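You operate a simulated robot arm through the tools that you are given. There is no shell and no other tool. Be economical: measure what you need, move in short steps, check, and stop when the job is done.

You are at the controls of a simulated robot arm. One attempt, no reset.

## Task
Flush the old yellow soap into the teal bottle, then fill the brown bottle with clean blue.
Fine: one pull at 50 for the flush, one at 200 for the fill; leave the brown bottle under the nozzle, the third stays empty.

The check looks at the end state, three seconds after you hand in, the way a careful person would. Anything else that was tipped, shoved, dropped, spilled or broken makes it a failure.

## Robot
A 7-joint arm with a two-finger parallel gripper, fixed in place. Base frame: the origin is at the foot of the arm, x ahead of it, y to its left, z up; the work surface is at about z = 0.003. Lengths are in m, angles in degrees, forces in N, time in s.
With the tool pointing down near the work surface it reaches from about 0.22 to 0.58 m from the base axis. Its first joint turns from -66.0 to 66.0 degrees. Payload 2.5 kg.
Tool frame: the origin (TCP) lies between the finger pads and is the grasp point; the fingertips stand 0.023 m ahead of it; z points along the fingers, y is the line along which they close. The gripper opens to 0.094 m. The fingers are 0.038 m wide and 0.01 m thick; the gripper's body (0.054 by 0.096 m) begins 0.039 m behind the TCP.
Orientation is that of the tool frame in the base frame, as a unit quaternion [x, y, z, w]. With the fingers straight down and closing along the base's y, the tool's x points along the base's -x, its y along +y and its z along -z.

## Interface
- The arm moves only by the tool servo_tool. Its argument "moves" is a list of rows, each a list of 2 entries, a list of its own where there are three numbers: the shift along the base's x, y, z in m, then the turn, a rotation vector about the base's x, y, z in degrees. In form: [[[tx, ty, tz], [ax, ay, az]], ...]. A call has 1 to 12 rows; each row shifts and turns the commanded pose from where the row before left it. "hand" is the finger opening in m, from 0 to 0.094, set as the call begins (left out, the last holds). Rows are played at 5 a second. More than 0.05 m and 8.6 degrees between two rows, or a gripper value outside its range, and nothing of the call is played. A pose out of reach is approached as far as the arm can. The call stops where the force on the tool passes 40 N (or 10 N more than at its start, if that is more) or the arm is blocked; 0.2 s more then pass. Each finger travels about 0.108 m/s and halts on what it meets, pressing with about 41 N; the grip force reading is that of the motor and also rises with nothing between the fingers. The clock runs only during rows and for 0.2 s after the last one: add rows that do not move to give the fingers time. It gives the time, the measured TCP pose, the force on the tool (base axes), the opening and the grip force at its end, in the units of the frame above (readings bear some noise), and new pictures: "views" is both (left out), scene, wrist or none.
- Cameras (640 x 400 px; columns grow to the right, rows downward): "scene" is fixed at [0.116, -0.3972, 0.5602]; the picture's right is [0.87, -0.49, 0.00], its down [-0.20, -0.35, -0.92] and it looks along [0.45, 0.80, -0.40] (base axes); focal length 297 px, centre (320, 200). "wrist" rides on the gripper at [-0.039, 0, -0.044] in the tool frame; the picture's right is [0.00, -1.00, 0.00], its down [0.97, 0.00, -0.24] and it looks along [0.24, 0.00, 0.97] (tool axes); focal length 218 px, centre (320, 200).
- probe_pixels(camera, pixels): for up to 12 pixels [column, row] of the newest picture of that camera ("zoom" is the newest enlarged one), the place [x, y, z] in the base frame of the surface seen there, good to about 0.002 m. The clock stands still meanwhile.
- close_up(camera, box): a new picture of the part [left, top, right, bottom] of that camera's present view, enlarged. The clock stands still meanwhile.
- close_job(): hands the job in; it is judged then, once.

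Work in short steps. Measure before you move; look again where a grasp or a placing could have gone wrong, and mend it. You have 80 turns and 120 pictures in all, those below and enlarged ones among them. Open the gripper and draw the arm clear of the work before you hand the job in, unless the task says otherwise; then end with one line.

The tools are called by a JSON object that holds its "api" and its "payload". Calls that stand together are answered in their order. servo_tool: Moves the arm, as the interface text tells. Its arguments: {"type":"object","properties":{"moves":{"type":"array"},"hand":{"type":"number"},"views":{"type":"string","enum":["both","scene","wrist","none"]}},"required":["moves"]} The other tools are called the same way: probe_pixels (camera, pixels) gives the place of the surface under pixels of a picture; close_up (camera, box) takes an enlarged picture of a part of a camera's view; close_job () hands the job in.

At the start:

```text
time_s: 0.0
eef_pos: [0.3084, 0.0865, 0.4142]
orientation: [0.0, 1.0, 0.0, 0.0]
wrist_force: [-0.6, -0.2, 0.1]
width: 0.0942
grip_force: 0.1
```

scene: 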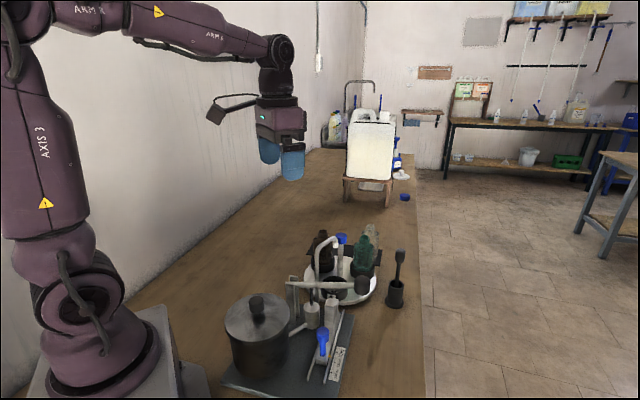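
wrist: 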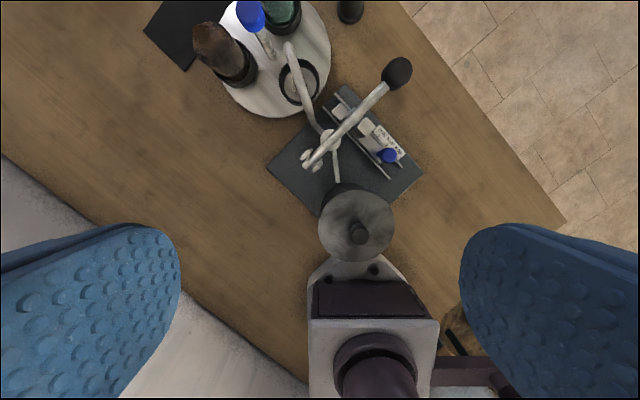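

The pictures show a pump with a lever, a slider with a scale and a turntable with bottles around (330,290) in the scene view. I enlarge both views to understand the mechanism.

{"api": "close_up", "payload": {"camera": "scene", "box": [210, 210, 430, 400]}}

{"api": "close_up", "payload": {"camera": "wrist", "box": [140, 0, 460, 200]}}

```text
2.11 times, centred on (320, 305) of scene
```

zoom: 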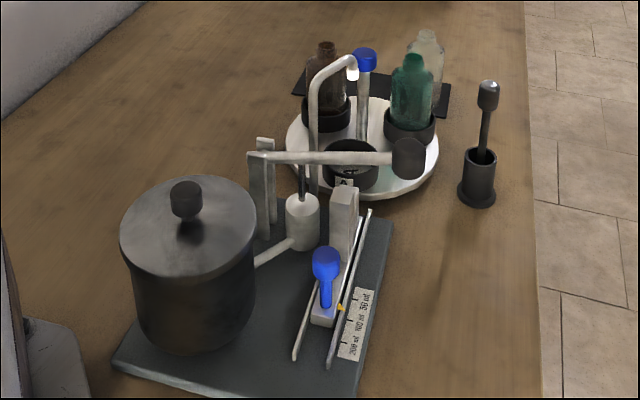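

```text
2.00 times, centred on (300, 100) of wrist
```

zoom: 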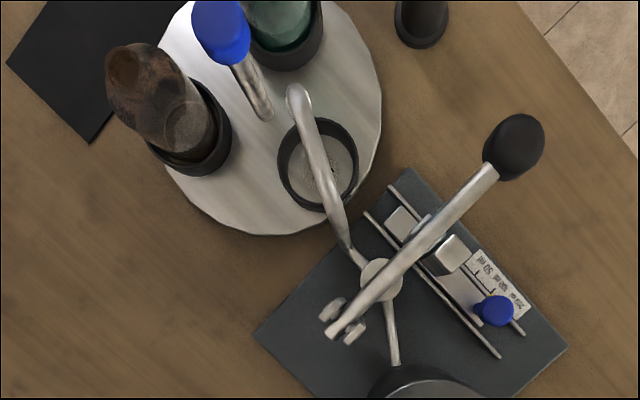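

I need more detail: the scale and slider, the turntable, and the objects behind it.

{"api": "close_up", "payload": {"camera": "scene", "box": [305, 310, 365, 385]}}

{"api": "close_up", "payload": {"camera": "scene", "box": [300, 215, 400, 315]}}

{"api": "close_up", "payload": {"camera": "wrist", "box": [320, 80, 430, 190]}}

```text
5.33 times, centred on (335, 348) of scene
```

zoom: 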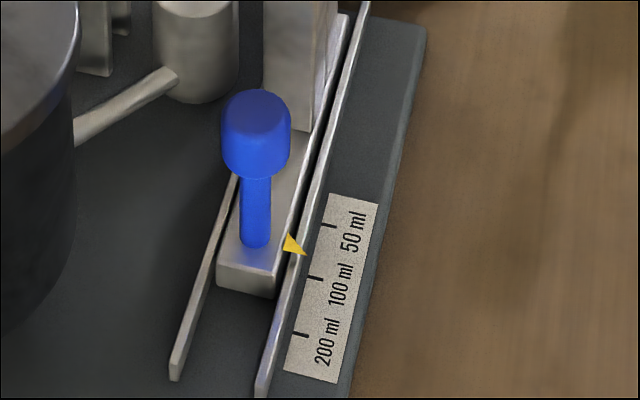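

```text
4.00 times, centred on (350, 265) of scene
```

zoom: 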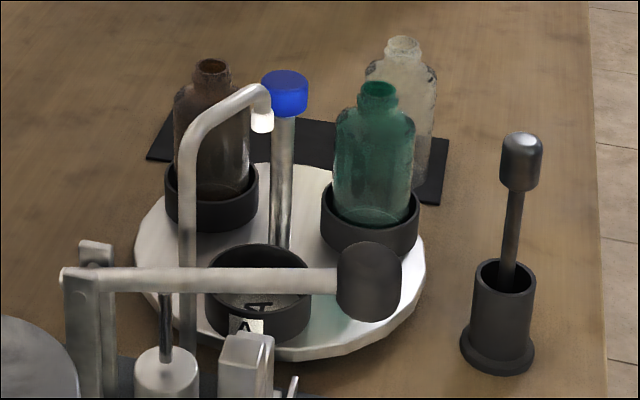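

```text
3.64 times, centred on (375, 135) of wrist
```

zoom: 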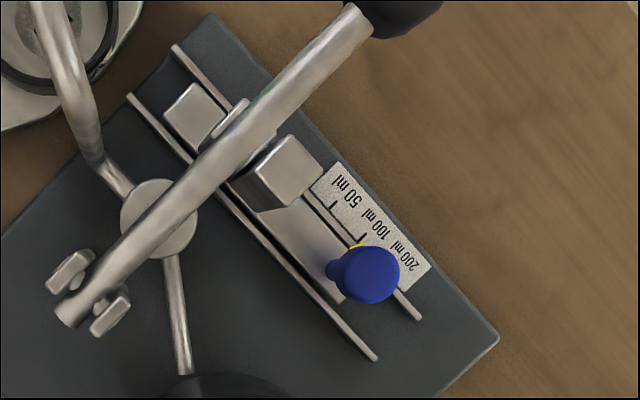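

I probe the key parts in the zoomed wrist picture (slider and scale) and in the scene picture (turntable, lever, bottles).

{"api": "probe_pixels", "payload": {"camera": "zoom", "pixels": [[370, 272], [358, 245], [333, 207], [362, 237], [389, 272], [285, 180], [190, 115], [240, 120], [375, 355], [135, 100], [415, 315], [300, 230]]}}

{"api": "probe_pixels", "payload": {"camera": "scene", "pixels": [[342, 239], [363, 283], [362, 275], [318, 280], [323, 234], [365, 239], [374, 228], [334, 282], [336, 247], [394, 252], [295, 285], [372, 262]]}}

{"api": "probe_pixels", "payload": {"camera": "wrist", "pixels": [[250, 14], [397, 72], [297, 82], [212, 45], [285, 12], [312, 160], [287, 47], [330, 140], [265, 45], [240, 90], [325, 60], [357, 235]]}}

```text
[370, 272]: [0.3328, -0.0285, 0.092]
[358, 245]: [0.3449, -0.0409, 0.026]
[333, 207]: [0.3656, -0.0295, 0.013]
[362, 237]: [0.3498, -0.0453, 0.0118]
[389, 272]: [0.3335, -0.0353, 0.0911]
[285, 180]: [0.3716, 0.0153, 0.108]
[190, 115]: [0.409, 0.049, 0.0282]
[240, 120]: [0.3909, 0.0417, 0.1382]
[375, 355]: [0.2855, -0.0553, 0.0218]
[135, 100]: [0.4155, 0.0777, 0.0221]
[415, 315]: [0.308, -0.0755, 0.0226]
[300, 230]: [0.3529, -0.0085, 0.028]
```

```text
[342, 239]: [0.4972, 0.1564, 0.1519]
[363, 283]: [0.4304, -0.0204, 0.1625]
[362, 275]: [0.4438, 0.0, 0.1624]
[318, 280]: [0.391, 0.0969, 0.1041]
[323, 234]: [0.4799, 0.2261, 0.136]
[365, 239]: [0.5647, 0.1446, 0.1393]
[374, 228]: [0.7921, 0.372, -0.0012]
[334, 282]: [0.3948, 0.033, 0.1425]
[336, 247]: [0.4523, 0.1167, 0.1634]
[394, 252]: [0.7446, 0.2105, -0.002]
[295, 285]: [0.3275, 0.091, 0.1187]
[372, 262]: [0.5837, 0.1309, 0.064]
```

```text
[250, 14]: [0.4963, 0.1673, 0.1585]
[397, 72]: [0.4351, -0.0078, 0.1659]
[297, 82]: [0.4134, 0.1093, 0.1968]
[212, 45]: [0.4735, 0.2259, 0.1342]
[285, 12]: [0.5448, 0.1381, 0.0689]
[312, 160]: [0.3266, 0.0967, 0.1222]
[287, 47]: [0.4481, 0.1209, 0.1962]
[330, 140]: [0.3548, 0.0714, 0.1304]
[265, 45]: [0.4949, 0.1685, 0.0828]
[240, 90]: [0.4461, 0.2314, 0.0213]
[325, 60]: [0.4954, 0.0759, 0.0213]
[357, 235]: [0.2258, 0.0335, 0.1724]
```

The pointer stands at 100 ml: the slide axis s runs along (0.71, 0.71), the 50 tick at s≈0.238, the pointer and 100 tick at s≈0.215. I go above the slider knob (0.333,-0.03), turning -45° so the fingers close along the slide, and look closer.

{"api": "servo_tool", "payload": {"moves": [[[0.004, -0.0195, -0.025], [0, 0, -7.5]], [[0.004, -0.0195, -0.025], [0, 0, -7.5]], [[0.004, -0.0195, -0.025], [0, 0, -7.5]], [[0.004, -0.0195, -0.025], [0, 0, -7.5]], [[0.004, -0.0195, -0.025], [0, 0, -7.5]], [[0.004, -0.0195, -0.025], [0, 0, -7.5]], [[0, 0, 0], [0, 0, 0]]], "hand": 0.05}}

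```text
time_s: 1.6
eef_pos: [0.3324, -0.0317, 0.2636]
orientation: [0.383, 0.924, -0.001, 0.0]
wrist_force: [-0.5, 0.4, 0.1]
width: 0.0502
grip_force: 0.0
```

scene: 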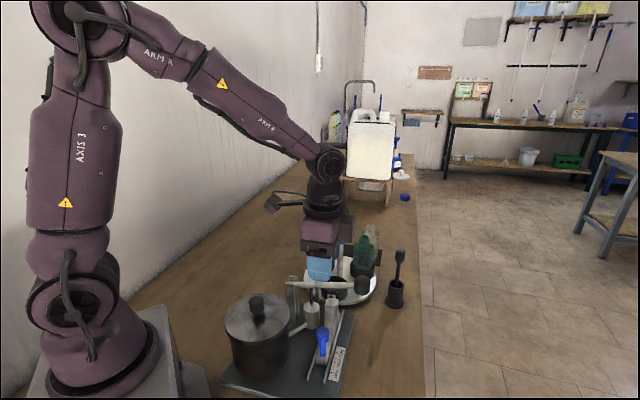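
wrist: 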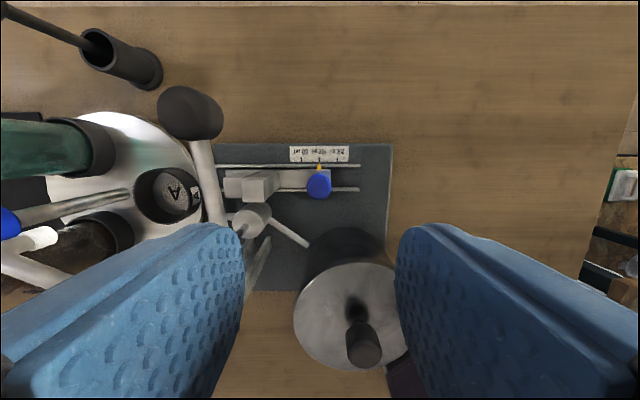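

The slider is now seen from the outer side at (318,180). I enlarge it and probe the exact places.

{"api": "close_up", "payload": {"camera": "wrist", "box": [190, 130, 390, 255]}}

{"api": "close_up", "payload": {"camera": "scene", "box": [270, 255, 390, 330]}}

```text
3.20 times, centred on (290, 192) of wrist
```

zoom: 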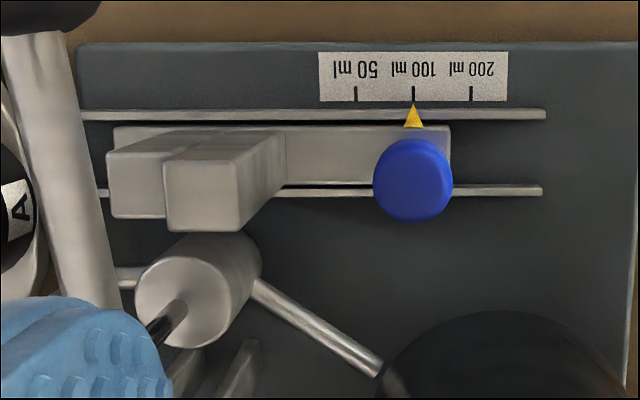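

```text
5.33 times, centred on (330, 292) of scene
```

zoom: 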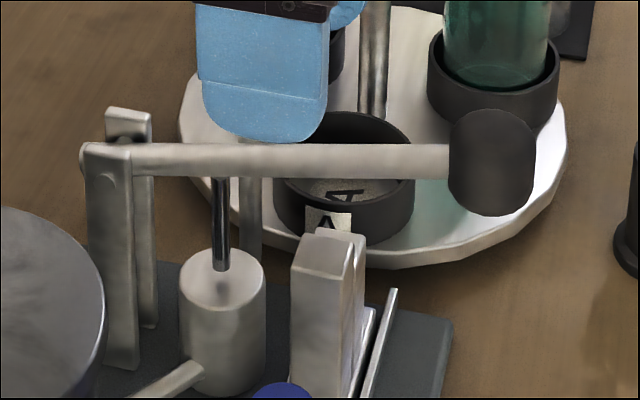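

The ticks 50/100/200 lie at wrist (301,159), (319,159), (337,159), the knob at (319,186). I probe these, the two step towers and the lever.

{"api": "probe_pixels", "payload": {"camera": "wrist", "pixels": [[301.3, 159], [319, 159], [337.2, 159], [319, 163], [319, 190], [309, 186], [328, 186], [252, 191], [231, 189], [207, 177], [190, 112], [275, 183]]}}

{"api": "probe_pixels", "payload": {"camera": "zoom", "pixels": [[320, 255], [347, 248], [300, 160], [490, 125], [490, 200], [530, 150], [100, 150], [440, 160], [220, 280]]}}

```text
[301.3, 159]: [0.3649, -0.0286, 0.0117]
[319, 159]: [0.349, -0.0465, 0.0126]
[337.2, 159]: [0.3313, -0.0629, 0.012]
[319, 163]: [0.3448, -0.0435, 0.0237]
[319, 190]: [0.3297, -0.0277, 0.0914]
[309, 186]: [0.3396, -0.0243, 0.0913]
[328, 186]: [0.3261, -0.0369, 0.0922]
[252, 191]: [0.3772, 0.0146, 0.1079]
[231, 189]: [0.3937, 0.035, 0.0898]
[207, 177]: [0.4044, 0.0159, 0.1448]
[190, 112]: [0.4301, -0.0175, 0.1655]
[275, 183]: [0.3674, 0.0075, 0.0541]
```

```text
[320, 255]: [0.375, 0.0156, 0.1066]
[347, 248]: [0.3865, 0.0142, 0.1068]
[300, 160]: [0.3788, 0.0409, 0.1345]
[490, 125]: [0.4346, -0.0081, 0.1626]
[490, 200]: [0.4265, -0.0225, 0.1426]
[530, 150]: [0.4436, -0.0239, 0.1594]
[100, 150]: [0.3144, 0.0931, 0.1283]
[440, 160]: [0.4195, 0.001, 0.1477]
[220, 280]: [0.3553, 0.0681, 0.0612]
```

The pointer is at 100 (s 0.213); 50 is +0.024 along s and 200 is -0.024. I lean the tool 8° away from the lever and go down onto the knob (0.333,-0.0305,0.092).

{"api": "servo_tool", "payload": {"moves": [[[0.0006, 0.0012, -0.03], [6, -6, 0]], [[0, 0, -0.045], [0, 0, 0]], [[0, 0, -0.045], [0, 0, 0]], [[0, 0, -0.03], [0, 0, 0]], [[0, 0, -0.015], [0, 0, 0]], [[0, 0, -0.012], [0, 0, 0]]], "hand": 0.046}}

```text
time_s: 3.0
eef_pos: [0.3325, -0.0285, 0.0882]
orientation: [0.381, 0.921, 0.069, 0.028]
wrist_force: [-0.2, 0.3, 0.2]
width: 0.0459
grip_force: 0.0
```

scene: 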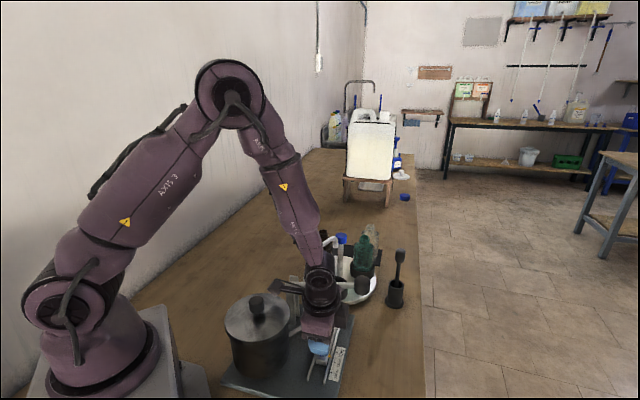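
wrist: 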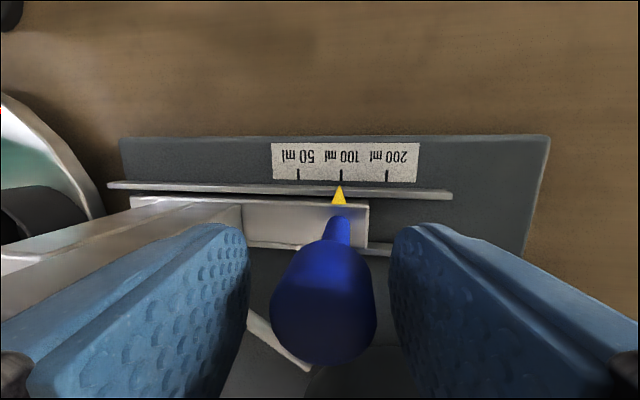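

The knob stands between the fingers at (322,300) and no force is felt. I close on it.

{"api": "servo_tool", "payload": {"moves": [[[0, 0, -0.004], [0, 0, 0]], [[0, 0, 0], [0, 0, 0]], [[0, 0, 0], [0, 0, 0]]], "hand": 0.0, "views": "wrist"}}

```text
time_s: 3.8
eef_pos: [0.333, -0.0272, 0.0844]
orientation: [0.382, 0.921, 0.069, 0.03]
wrist_force: [-5.0, 3.7, 39.3]
width: 0.0282
grip_force: 45.1
```

wrist: 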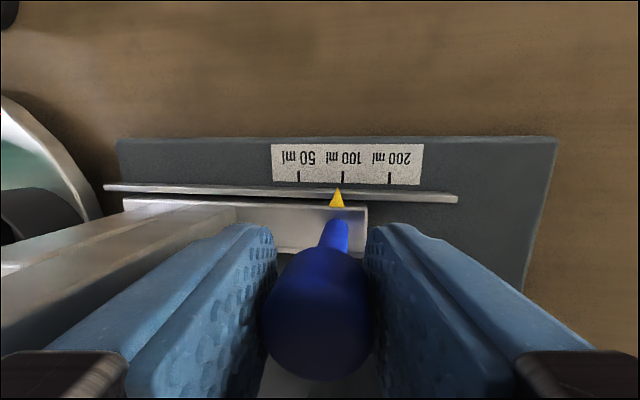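

Gripped at 0.028 wide, but 39 N presses up, so I ease up 3 mm and then shift the slide 0.024 m along +s towards 50.

{"api": "servo_tool", "payload": {"moves": [[[0, 0, 0.003], [0, 0, 0]], [[0.004, 0.004, 0], [0, 0, 0]], [[0.004, 0.004, 0], [0, 0, 0]], [[0.004, 0.004, 0], [0, 0, 0]], [[0.004, 0.004, 0], [0, 0, 0]], [[0, 0, 0], [0, 0, 0]]], "views": "wrist"}}

```text
time_s: 5.2
eef_pos: [0.3479, -0.0134, 0.0859]
orientation: [0.381, 0.922, 0.068, 0.026]
wrist_force: [-2.1, 5.7, -15.7]
width: 0.0281
grip_force: 44.6
```

wrist: 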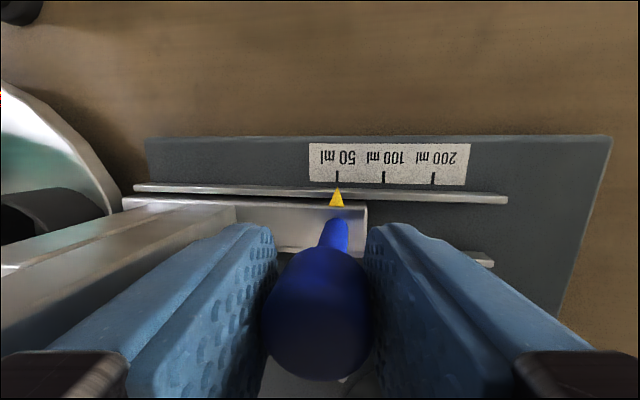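

The pointer now stands at about the 50 tick, (336,190) against (337,177). I probe both for the residue.

{"api": "probe_pixels", "payload": {"camera": "wrist", "pixels": [[337.5, 177], [336.5, 190], [337, 196], [384, 177], [433, 177]]}}

{"api": "close_up", "payload": {"camera": "wrist", "box": [290, 130, 390, 230]}}

```text
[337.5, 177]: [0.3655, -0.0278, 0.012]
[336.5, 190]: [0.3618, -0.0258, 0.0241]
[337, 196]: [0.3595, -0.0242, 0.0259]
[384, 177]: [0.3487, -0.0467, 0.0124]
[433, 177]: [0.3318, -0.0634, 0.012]
```

```text
4.00 times, centred on (340, 180) of wrist
```

zoom: 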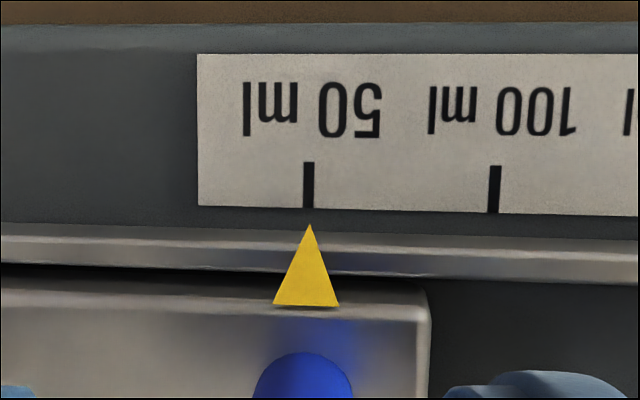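

Pointer s=0.2375 against tick 0.238, which is on 50. I release and rise straight, then lean back.

{"api": "servo_tool", "payload": {"moves": [[[0, 0, 0], [0, 0, 0]], [[0, 0, 0], [0, 0, 0]], [[0, 0, 0.03], [0, 0, 0]], [[-0.003, -0.003, 0.045], [0, 0, 0]], [[0, 0, 0.045], [0, 0, 0]], [[0, 0, 0.045], [-6, 6, 0]], [[0, 0, 0], [0, 0, 0]]], "hand": 0.046}}

```text
time_s: 6.8
eef_pos: [0.3458, -0.0207, 0.2508]
orientation: [0.383, 0.924, -0.001, 0.0]
wrist_force: [-0.7, 0.1, 0.8]
width: 0.0459
grip_force: 0.1
```

scene: 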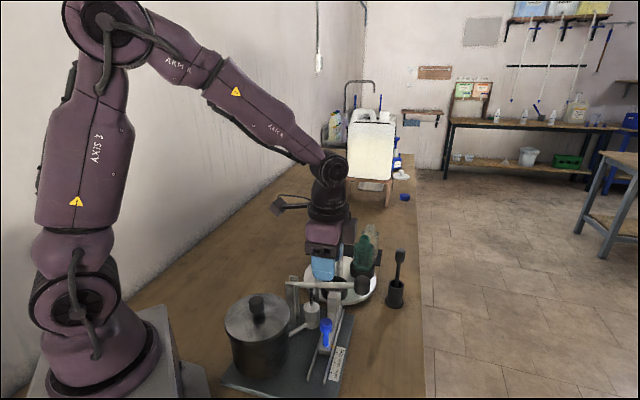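
wrist: 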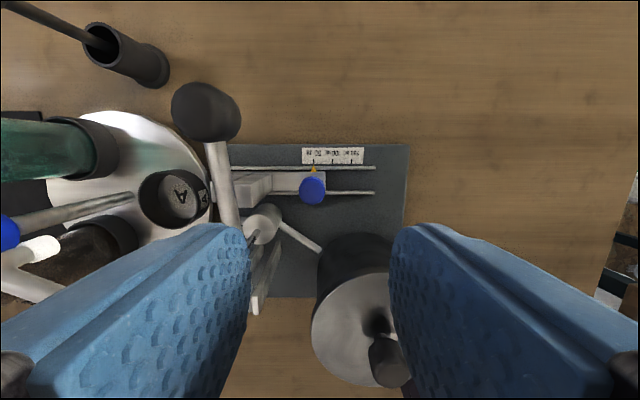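

Slide is set. Now over the turntable's blue knob at about (0.496,0.165), turning the tool to about +57° so I have room to twist it -120°.

{"api": "servo_tool", "payload": {"moves": [[[0.012, 0.015, 0.01], [0, 0, 8.5]], [[0.012, 0.015, 0.01], [0, 0, 8.5]], [[0.012, 0.015, 0.01], [0, 0, 8.5]], [[0.012, 0.015, 0.0], [0, 0, 8.5]], [[0.012, 0.015, 0.0], [0, 0, 8.5]], [[0.012, 0.015, 0], [0, 0, 8.5]], [[0.012, 0.015, 0], [0, 0, 8.5]], [[0.012, 0.015, 0], [0, 0, 8.5]], [[0.012, 0.015, 0], [0, 0, 8.5]], [[0.012, 0.015, 0], [0, 0, 8.5]], [[0.012, 0.015, 0], [0, 0, 8.5]], [[0.012, 0.015, 0], [0, 0, 8.5]]]}}

```text
time_s: 9.4
eef_pos: [0.4892, 0.1644, 0.2793]
orientation: [-0.479, 0.878, 0.0, 0.0]
wrist_force: [0.1, -0.3, 0.8]
width: 0.046
grip_force: 0.0
```

scene: 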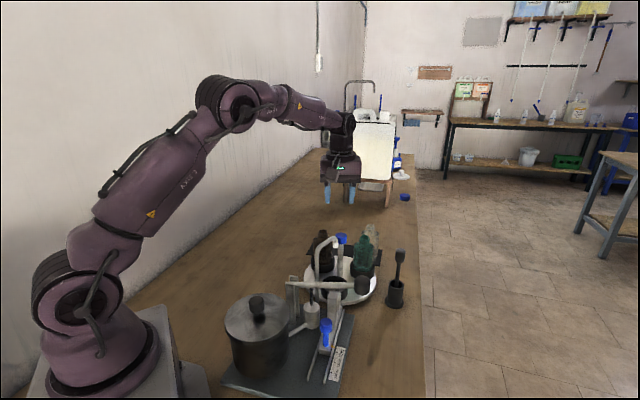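
wrist: 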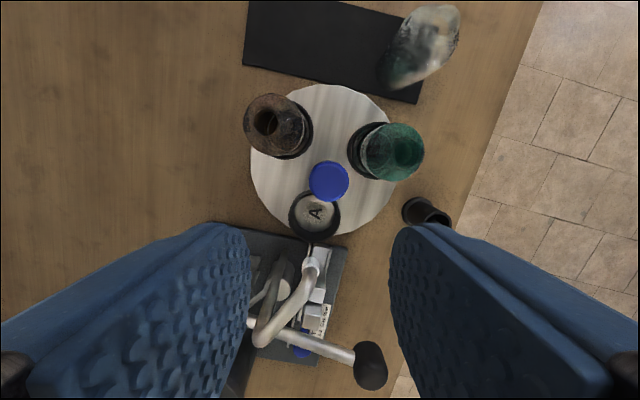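

I see the table from above: knob (328,181), A pocket (315,213), teal (390,150), brown (278,125). I probe the knob, bottle mouths, cups, and nozzle.

{"api": "close_up", "payload": {"camera": "wrist", "box": [230, 70, 450, 290]}}

{"api": "probe_pixels", "payload": {"camera": "wrist", "pixels": [[328, 181], [312, 181], [345, 181], [328, 166], [328, 198], [266, 124], [404, 152], [333, 86], [251, 165], [395, 190], [311, 262], [314, 252]]}}

```text
1.82 times, centred on (340, 180) of wrist
```

zoom: 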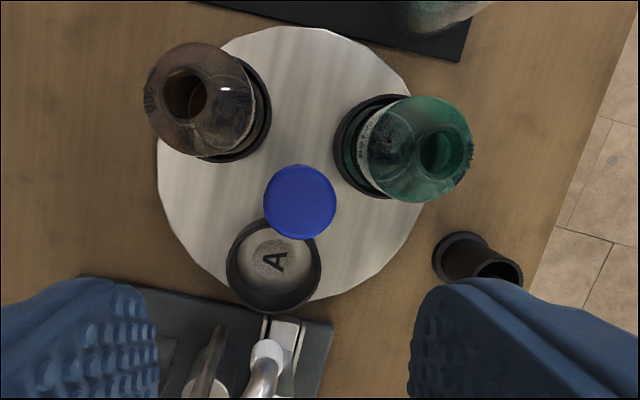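

```text
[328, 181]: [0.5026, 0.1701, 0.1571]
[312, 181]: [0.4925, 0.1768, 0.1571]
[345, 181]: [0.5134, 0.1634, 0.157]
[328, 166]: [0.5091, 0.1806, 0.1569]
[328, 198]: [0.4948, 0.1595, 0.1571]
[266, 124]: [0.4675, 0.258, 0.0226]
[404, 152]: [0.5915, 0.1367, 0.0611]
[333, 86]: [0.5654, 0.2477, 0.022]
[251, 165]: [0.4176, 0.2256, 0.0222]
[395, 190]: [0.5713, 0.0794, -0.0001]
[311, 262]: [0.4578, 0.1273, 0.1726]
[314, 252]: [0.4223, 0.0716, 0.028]
```

Knob centre (0.5025,0.170), top z 0.157; the disc is centred on it, and the nozzle tip is 0.062 away. I go down to TCP z≈0.165, which keeps the gripper's body above the gooseneck.

{"api": "servo_tool", "payload": {"moves": [[[0.0065, 0.003, -0.03], [0, 0, 0]], [[0.0065, 0.0027, -0.03], [0, 0, 0]], [[0, 0, -0.03], [0, 0, 0]], [[0, 0, -0.015], [0, 0, 0]], [[0, 0, -0.008], [0, 0, 0]], [[0, 0, 0], [0, 0, 0]]]}}

```text
time_s: 10.8
eef_pos: [0.5024, 0.1712, 0.1697]
orientation: [-0.476, 0.879, 0.001, 0.0]
wrist_force: [0.2, -0.2, 0.1]
width: 0.046
grip_force: 0.1
```

scene: 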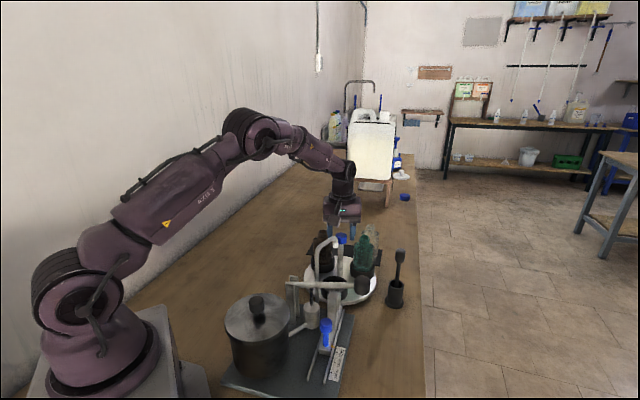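
wrist: 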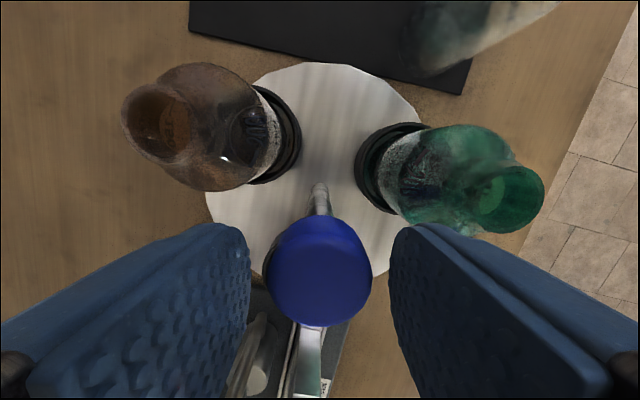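

The knob (318,270) is centred between the fingers. I lower 5 mm and close.

{"api": "servo_tool", "payload": {"moves": [[[0, -0.001, -0.005], [0, 0, 0]], [[0, 0, 0], [0, 0, 0]], [[0, 0, 0], [0, 0, 0]]], "hand": 0.0}}

```text
time_s: 11.4
eef_pos: [0.503, 0.1701, 0.1676]
orientation: [-0.478, 0.878, 0.002, 0.002]
wrist_force: [-4.0, -0.7, 3.0]
width: 0.031
grip_force: 44.9
stopped in row 2: the force on the tool passed its limit (the readings are from after the stop); the commanded pose is now the measured one
```

scene: 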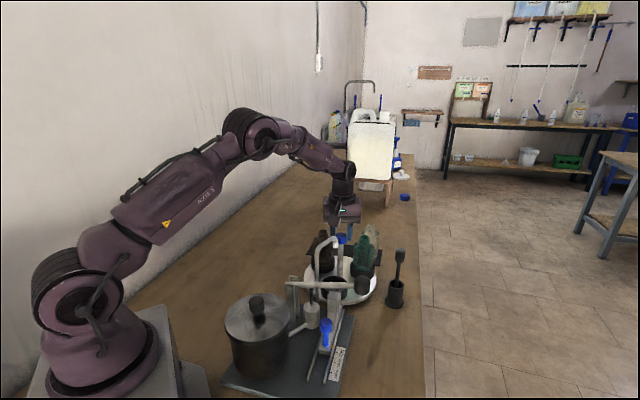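
wrist: 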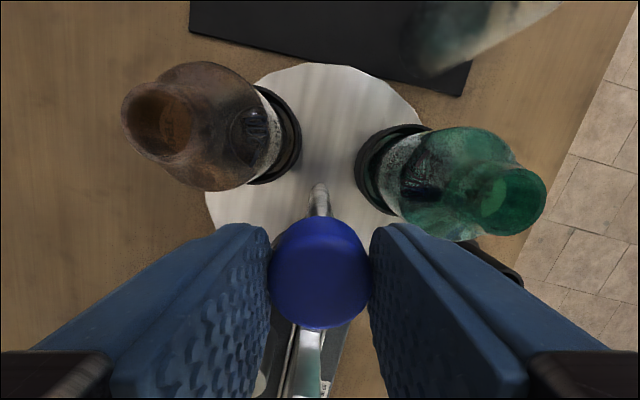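

Gripped at 0.031 wide with the forces now small. I test a twist of -16° to see whether the table follows.

{"api": "servo_tool", "payload": {"moves": [[[0, 0, 0], [0, 0, -4]], [[0, 0, 0], [0, 0, -4]], [[0, 0, 0], [0, 0, -4]], [[0, 0, 0], [0, 0, -4]]]}}

```text
time_s: 12.4
eef_pos: [0.5033, 0.1698, 0.1682]
orientation: [-0.351, 0.936, 0.0, 0.001]
wrist_force: [-16.2, -4.0, 13.0]
width: 0.0308
grip_force: 44.6
```

scene: 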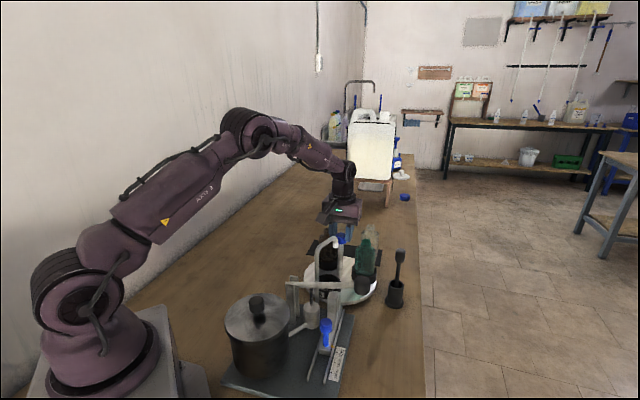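
wrist: 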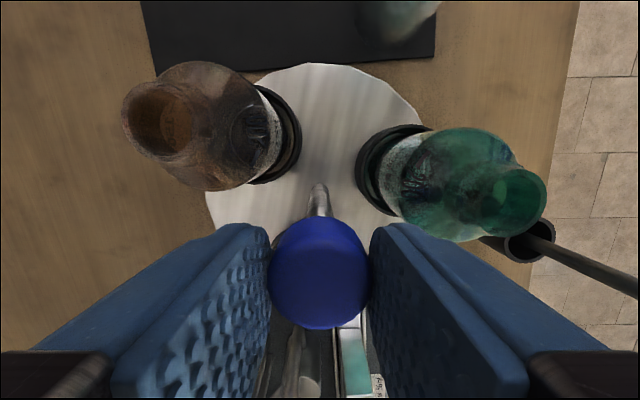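

The table follows the twist. Before going on I probe the brush and holder at scene (398,255)/(395,290), since the teal bottle swings past there.

{"api": "probe_pixels", "payload": {"camera": "scene", "pixels": [[400, 253], [397, 275], [394, 283], [388, 292], [366, 256], [366, 275], [375, 295]]}}

```text
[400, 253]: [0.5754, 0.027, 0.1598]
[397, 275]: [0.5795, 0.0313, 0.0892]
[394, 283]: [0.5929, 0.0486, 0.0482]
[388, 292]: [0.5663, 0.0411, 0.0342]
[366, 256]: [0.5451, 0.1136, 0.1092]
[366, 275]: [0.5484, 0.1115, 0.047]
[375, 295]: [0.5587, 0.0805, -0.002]
```

The holder is 0.147 from the table axis, so it is clear of the bottles. I continue the twist, another -96°.

{"api": "servo_tool", "payload": {"moves": [[[-0.0005, 0, 0], [0, 0, -8]], [[-0.0005, 0, 0], [0, 0, -8]], [[0, 0, 0], [0, 0, -8]], [[0, 0, 0], [0, 0, -8]], [[0, 0, 0], [0, 0, -8]], [[0, 0, 0], [0, 0, -8]], [[0, 0, 0], [0, 0, -8]], [[0, 0, 0], [0, 0, -8]], [[0, 0, 0], [0, 0, -8]], [[0, 0, 0], [0, 0, -8]], [[0, 0, 0], [0, 0, -8]], [[0, 0, 0], [0, 0, -8]]]}}

```text
time_s: 15.0
eef_pos: [0.5027, 0.1707, 0.1681]
orientation: [0.462, 0.887, 0.0, 0.003]
wrist_force: [16.2, -2.1, 5.6]
width: 0.031
grip_force: 44.7
```

scene: 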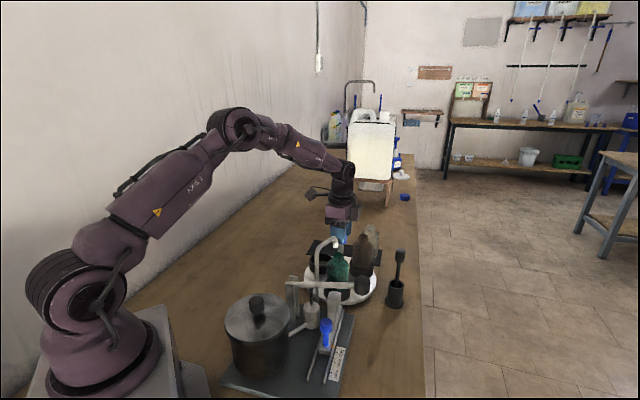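
wrist: 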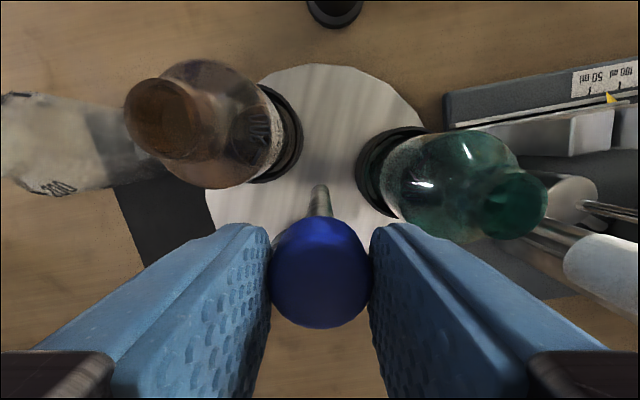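

Turned by 112°; the teal mouth (515,200) nears the nozzle. I add 8° and look from the scene.

{"api": "servo_tool", "payload": {"moves": [[[0, 0, 0], [0, 0, -4]], [[0, 0, 0], [0, 0, -4]], [[0, 0, 0], [0, 0, 0]]], "views": "wrist"}}

{"api": "close_up", "payload": {"camera": "scene", "box": [290, 215, 390, 315]}}

{"api": "close_up", "payload": {"camera": "wrist", "box": [340, 80, 640, 280]}}

```text
time_s: 15.8
eef_pos: [0.5027, 0.1685, 0.1686]
orientation: [0.523, 0.852, 0.0, 0.004]
wrist_force: [24.8, -0.7, 1.4]
width: 0.0307
grip_force: 45.4
```

wrist: 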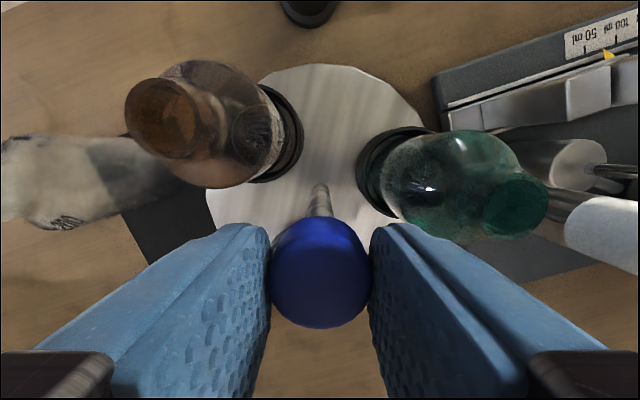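

```text
4.00 times, centred on (340, 265) of scene
```

zoom: 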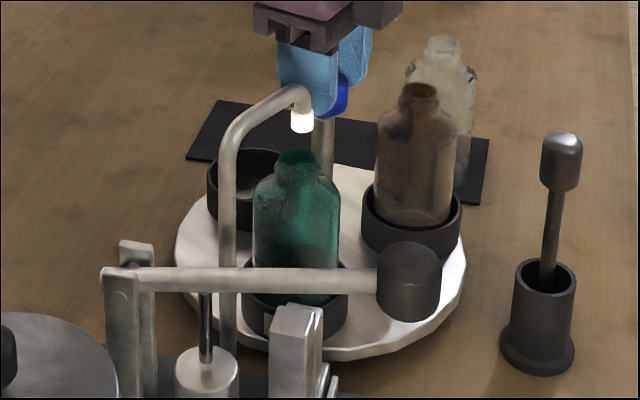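

```text
2.00 times, centred on (490, 180) of wrist
```

zoom: 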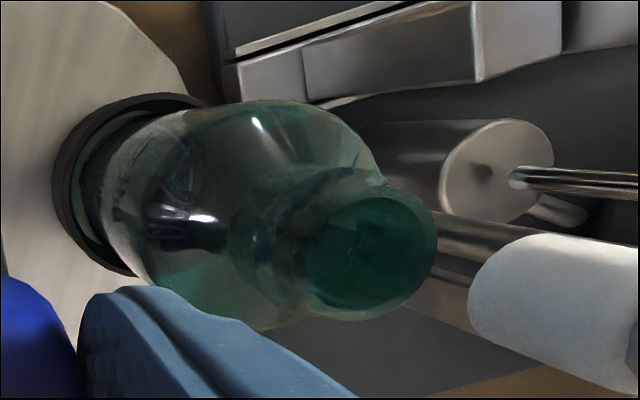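

The teal mouth looks close to the nozzle; I probe its rim and the nozzle tip for the exact offset.

{"api": "probe_pixels", "payload": {"camera": "zoom", "pixels": [[435, 235], [405, 300], [370, 318], [420, 205], [480, 270], [500, 240], [570, 260], [480, 300], [340, 310], [390, 188]]}}

{"api": "probe_pixels", "payload": {"camera": "scene", "pixels": [[365.5, 245], [364.5, 238], [414, 254], [413.5, 253], [365.5, 247]]}}

```text
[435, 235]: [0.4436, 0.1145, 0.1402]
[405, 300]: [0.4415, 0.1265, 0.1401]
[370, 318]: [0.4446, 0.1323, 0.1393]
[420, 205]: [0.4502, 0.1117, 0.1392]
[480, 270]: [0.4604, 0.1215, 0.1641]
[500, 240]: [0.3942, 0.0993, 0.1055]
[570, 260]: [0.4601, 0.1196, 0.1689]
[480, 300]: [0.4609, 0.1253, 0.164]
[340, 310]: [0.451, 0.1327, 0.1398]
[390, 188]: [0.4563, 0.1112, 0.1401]
```

```text
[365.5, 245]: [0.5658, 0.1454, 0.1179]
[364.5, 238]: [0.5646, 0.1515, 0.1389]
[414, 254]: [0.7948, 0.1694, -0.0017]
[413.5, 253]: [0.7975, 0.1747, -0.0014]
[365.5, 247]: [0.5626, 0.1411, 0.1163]
```

The mouth's centre is at (0.4528,0.1225) and the nozzle's at about (0.4535,0.1215), so teal is under the nozzle. I release, rise, and check that it stays.

{"api": "servo_tool", "payload": {"moves": [[[0, 0, 0], [0, 0, 0]], [[0, 0, 0], [0, 0, 0]], [[0, 0, 0.02], [0, 0, 0]], [[0, 0, 0.04], [0, 0, 0]], [[0, 0, 0.04], [0, 0, 0]], [[0, 0, 0], [0, 0, 0]]], "hand": 0.046}}

```text
time_s: 17.2
eef_pos: [0.502, 0.1677, 0.2673]
orientation: [0.523, 0.853, -0.002, 0.002]
wrist_force: [-0.3, 0.6, 0.1]
width: 0.046
grip_force: 0.1
```

scene: 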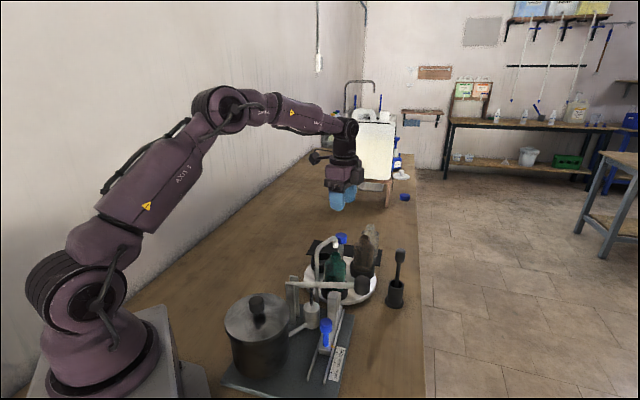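
wrist: 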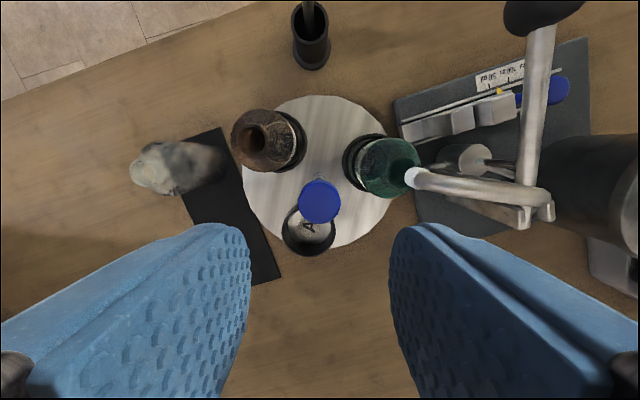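

Teal stays under the nozzle at (395,170). Next the lever handle, around (0.438,-0.011,0.165): I go above it with the fingers closed, yaw -45°.

{"api": "servo_tool", "payload": {"moves": [[[-0.0127, -0.0358, 0], [0, 0, 6]], [[-0.0127, -0.0358, 0], [0, 0, 6]], [[-0.0127, -0.0358, 0], [0, 0, 6]], [[-0.0127, -0.0358, 0], [0, 0, 0]], [[-0.0127, -0.0358, 0], [0, 0, 0]], [[0, 0, 0], [0, 0, 0]]], "hand": 0.0}}

```text
time_s: 18.6
eef_pos: [0.4397, -0.0132, 0.2672]
orientation: [0.381, 0.925, -0.001, 0.002]
wrist_force: [0.1, -0.1, 0.3]
width: 0.0
grip_force: 41.2
```

scene: 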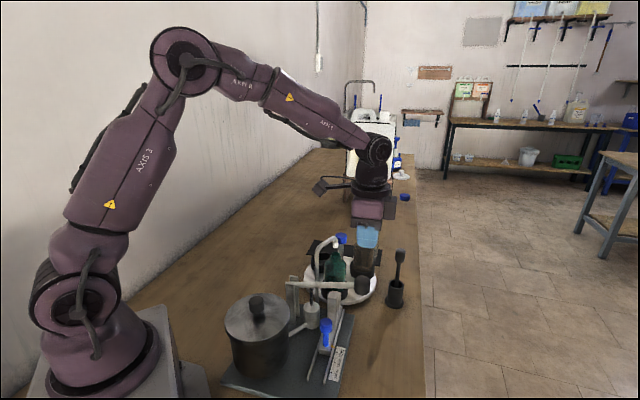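
wrist: 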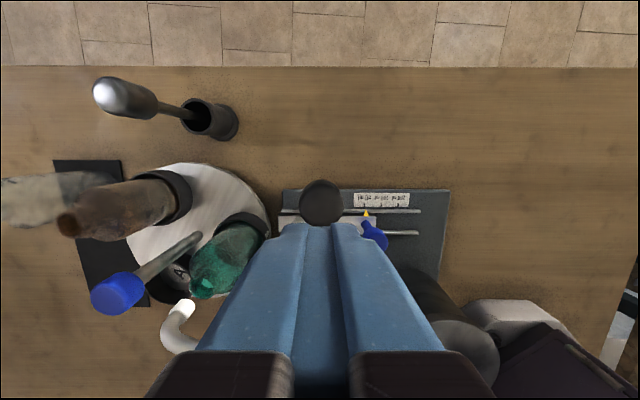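

The handle top is at wrist (320,203). I probe to centre on it.

{"api": "probe_pixels", "payload": {"camera": "wrist", "pixels": [[320, 203], [302, 203], [339, 203], [320, 183], [320, 220]]}}

```text
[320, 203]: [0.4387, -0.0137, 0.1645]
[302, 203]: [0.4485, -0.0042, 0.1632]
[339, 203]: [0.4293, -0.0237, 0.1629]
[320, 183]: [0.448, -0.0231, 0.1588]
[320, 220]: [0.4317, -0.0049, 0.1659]
```

TCP is centred on the handle. I go down to just above contact (TCP z≈0.193), then press in 6 mm steps.

{"api": "servo_tool", "payload": {"moves": [[[0, 0, -0.04], [0, 0, 0]], [[0, 0, -0.03], [0, 0, 0]], [[0, 0, -0.006], [0, 0, 0]], [[0, 0, -0.006], [0, 0, 0]], [[0, 0, -0.006], [0, 0, 0]], [[0, 0, -0.006], [0, 0, 0]], [[0, 0, -0.006], [0, 0, 0]]]}}

```text
time_s: 20.2
eef_pos: [0.4379, -0.0085, 0.1683]
orientation: [0.382, 0.924, -0.001, 0.002]
wrist_force: [0.6, -1.0, 0.7]
width: 0.0
grip_force: 41.1
```

scene: 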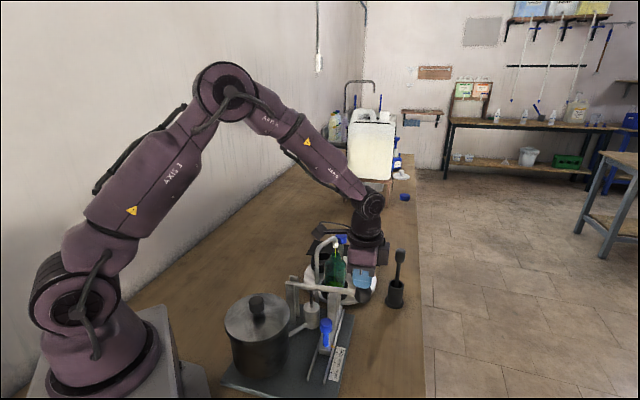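
wrist: 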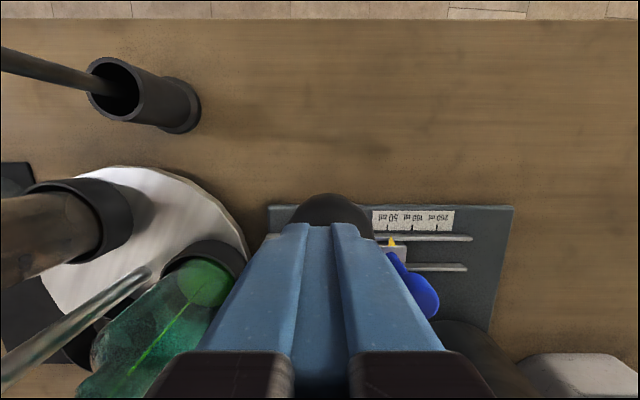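

A thin stream is entering the teal bottle at (165,330). The lever yields with little force, so I press on until the stop is felt, correcting 3 mm in y.

{"api": "servo_tool", "payload": {"moves": [[[0, -0.003, -0.006], [0, 0, 0]], [[0, 0, -0.006], [0, 0, 0]], [[0, 0, -0.006], [0, 0, 0]], [[0, 0, -0.005], [0, 0, 0]], [[0, 0, -0.005], [0, 0, 0]], [[0, 0, -0.005], [0, 0, 0]]]}}

```text
time_s: 21.0
eef_pos: [0.4406, -0.013, 0.1553]
orientation: [0.382, 0.924, 0.0, 0.002]
wrist_force: [-2.4, -0.5, 4.5]
width: 0.0
grip_force: 41.2
stopped in row 3: the force on the tool passed its limit (the readings are from after the stop); the commanded pose is now the measured one
```

scene: 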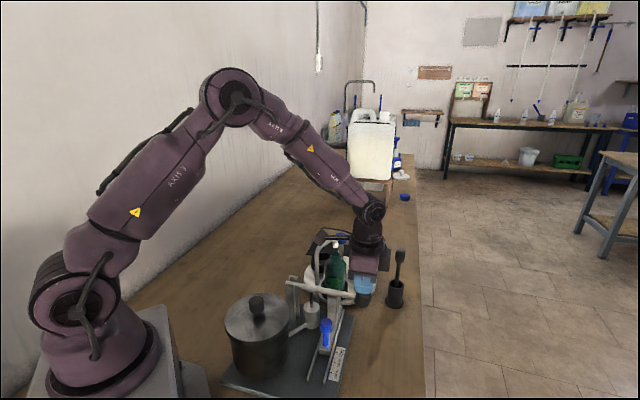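
wrist: 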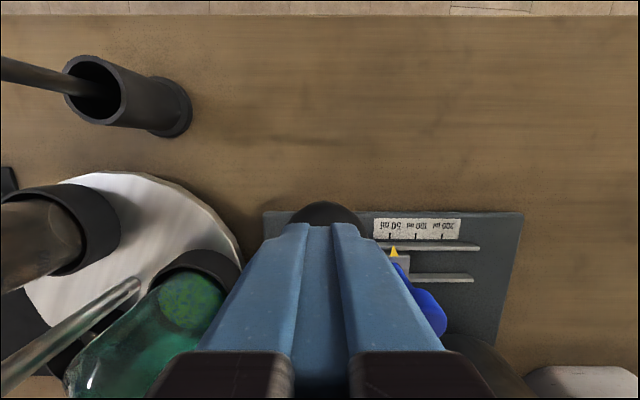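

The stop was met at a 33 mm handle drop, matching the tall step, and yellow-green liquid is in the teal bottle. I hold briefly, then rise slowly and see whether the lever returns.

{"api": "servo_tool", "payload": {"moves": [[[0, 0, 0], [0, 0, 0]], [[0, 0, 0], [0, 0, 0]], [[0, 0, 0], [0, 0, 0]], [[0, 0, 0.008], [0, 0, 0]], [[0, 0, 0.008], [0, 0, 0]], [[0, 0, 0.01], [0, 0, 0]], [[0, 0, 0.01], [0, 0, 0]], [[0, 0, 0.02], [0, 0, 0]], [[0, 0, 0.04], [0, 0, 0]], [[0, 0, 0.02], [0, 0, 0]], [[0, 0, 0], [0, 0, 0]]]}}

{"api": "close_up", "payload": {"camera": "scene", "box": [270, 215, 410, 355]}}

```text
time_s: 23.4
eef_pos: [0.4388, -0.0111, 0.2715]
orientation: [0.382, 0.924, -0.001, 0.002]
wrist_force: [-0.5, 0.2, -0.5]
width: 0.0
grip_force: 41.1
```

scene: 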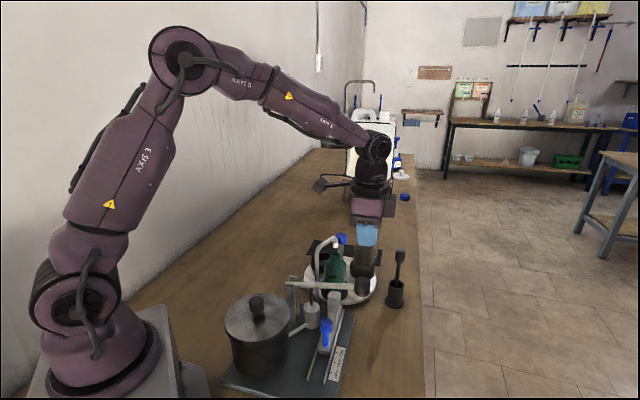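
wrist: 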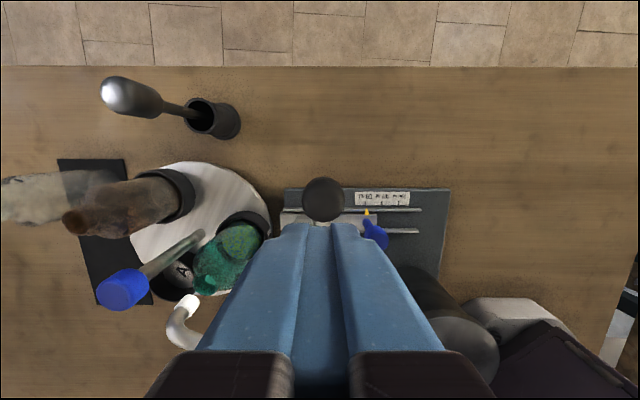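

```text
2.86 times, centred on (340, 285) of scene
```

zoom: 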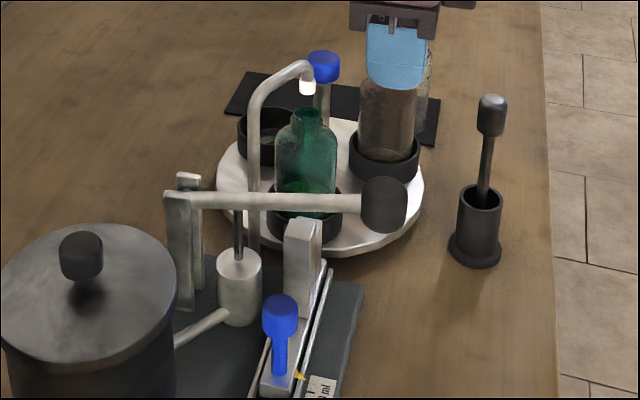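

The lever sprang back to the top, and the teal bottle holds the flush. Now the slide to 200: I go to the knob, now at about (0.349,-0.0135), leaning 8° as before and stopping above it to check.

{"api": "servo_tool", "payload": {"moves": [[[-0.03, -0.001, 0], [0, 0, 0]], [[-0.03, -0.001, 0], [0, 0, 0]], [[-0.03, -0.0015, 0], [6, -6, 0]], [[0, 0, -0.045], [0, 0, 0]], [[0, 0, -0.045], [0, 0, 0]], [[0, 0, -0.045], [0, 0, 0]], [[0, 0, -0.012], [0, 0, 0]], [[0, 0, 0], [0, 0, 0]]], "hand": 0.046, "views": "wrist"}}

```text
time_s: 25.2
eef_pos: [0.3487, -0.0169, 0.1255]
orientation: [0.381, 0.922, 0.069, 0.031]
wrist_force: [-0.1, -0.5, -0.3]
width: 0.0459
grip_force: 0.0
```

wrist: 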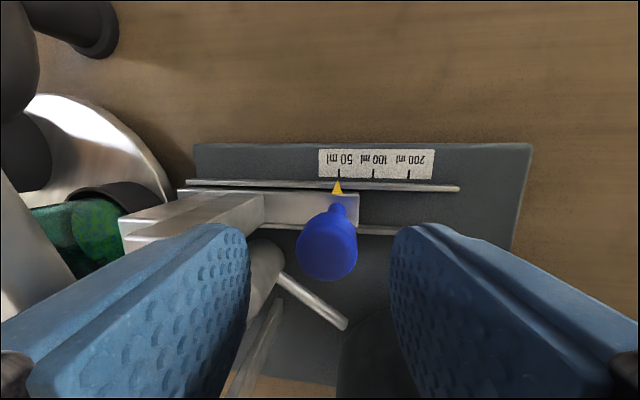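

The knob (327,243) is between the fingers with the tower clear. I go down 0.038.

{"api": "servo_tool", "payload": {"moves": [[[0, 0.001, -0.015], [0, 0, 0]], [[0, 0.001, -0.013], [0, 0, 0]], [[0, 0, -0.01], [0, 0, 0]], [[0, 0, 0], [0, 0, 0]]], "views": "wrist"}}

```text
time_s: 26.2
eef_pos: [0.3499, -0.0126, 0.0856]
orientation: [0.381, 0.922, 0.069, 0.031]
wrist_force: [-0.8, 0.0, -0.4]
width: 0.0459
grip_force: 0.1
```

wrist: 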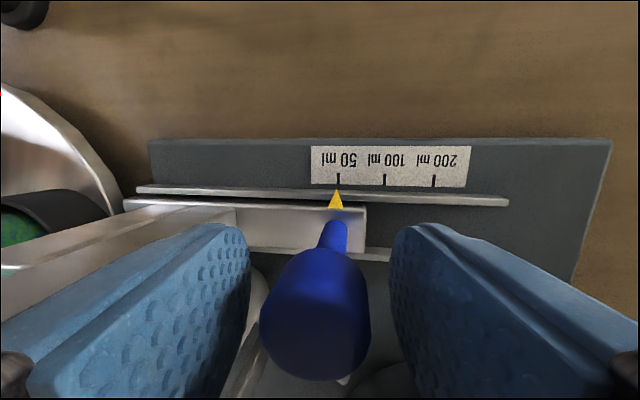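

Knob at (318,310) is centred. I close, then move along -s by 0.044 and check.

{"api": "servo_tool", "payload": {"moves": [[[0, 0, 0], [0, 0, 0]], [[0, 0, 0.002], [0, 0, 0]], [[-0.004, -0.004, 0], [0, 0, 0]], [[-0.0055, -0.0055, 0], [0, 0, 0]], [[-0.0055, -0.0055, 0], [0, 0, 0]], [[-0.0055, -0.0055, 0], [0, 0, 0]], [[-0.0055, -0.0055, 0], [0, 0, 0]], [[-0.0055, -0.0055, 0], [0, 0, 0]], [[0, 0, 0], [0, 0, 0]]], "hand": 0.0, "views": "wrist"}}

{"api": "close_up", "payload": {"camera": "wrist", "box": [290, 130, 390, 230]}}

```text
time_s: 28.2
eef_pos: [0.3177, -0.044, 0.0872]
orientation: [0.379, 0.922, 0.069, 0.028]
wrist_force: [-15.2, 13.5, 6.1]
width: 0.028
grip_force: 45.0
```

wrist: 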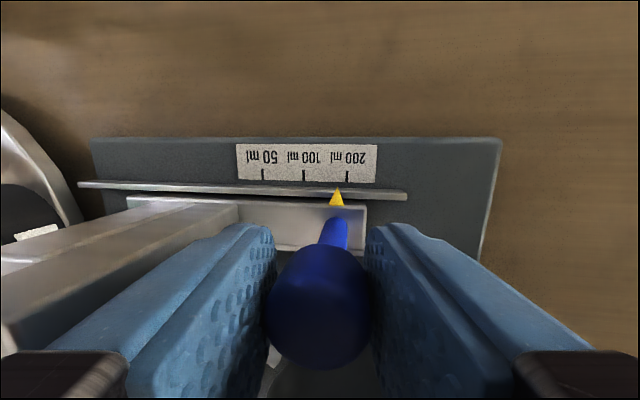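

```text
4.00 times, centred on (340, 180) of wrist
```

zoom: 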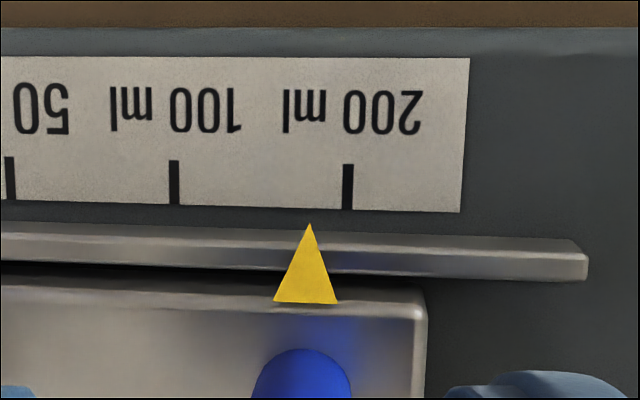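

The pointer is 39 px short of the 200 tick (spacing 173 px = 0.024 m), so 5.4 mm remain; I move that.

{"api": "servo_tool", "payload": {"moves": [[[-0.002, -0.002, 0], [0, 0, 0]], [[-0.0018, -0.0018, 0], [0, 0, 0]], [[0, 0, 0], [0, 0, 0]]], "views": "none"}}

{"api": "close_up", "payload": {"camera": "wrist", "box": [290, 130, 390, 230]}}

```text
time_s: 29.0
eef_pos: [0.3142, -0.0482, 0.0876]
orientation: [0.381, 0.922, 0.069, 0.03]
wrist_force: [9.6, 29.0, -6.0]
width: 0.0282
grip_force: 44.8
```

```text
4.00 times, centred on (340, 180) of wrist
```

zoom: 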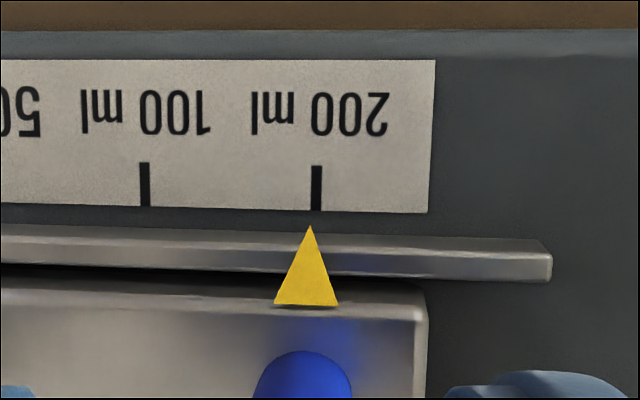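

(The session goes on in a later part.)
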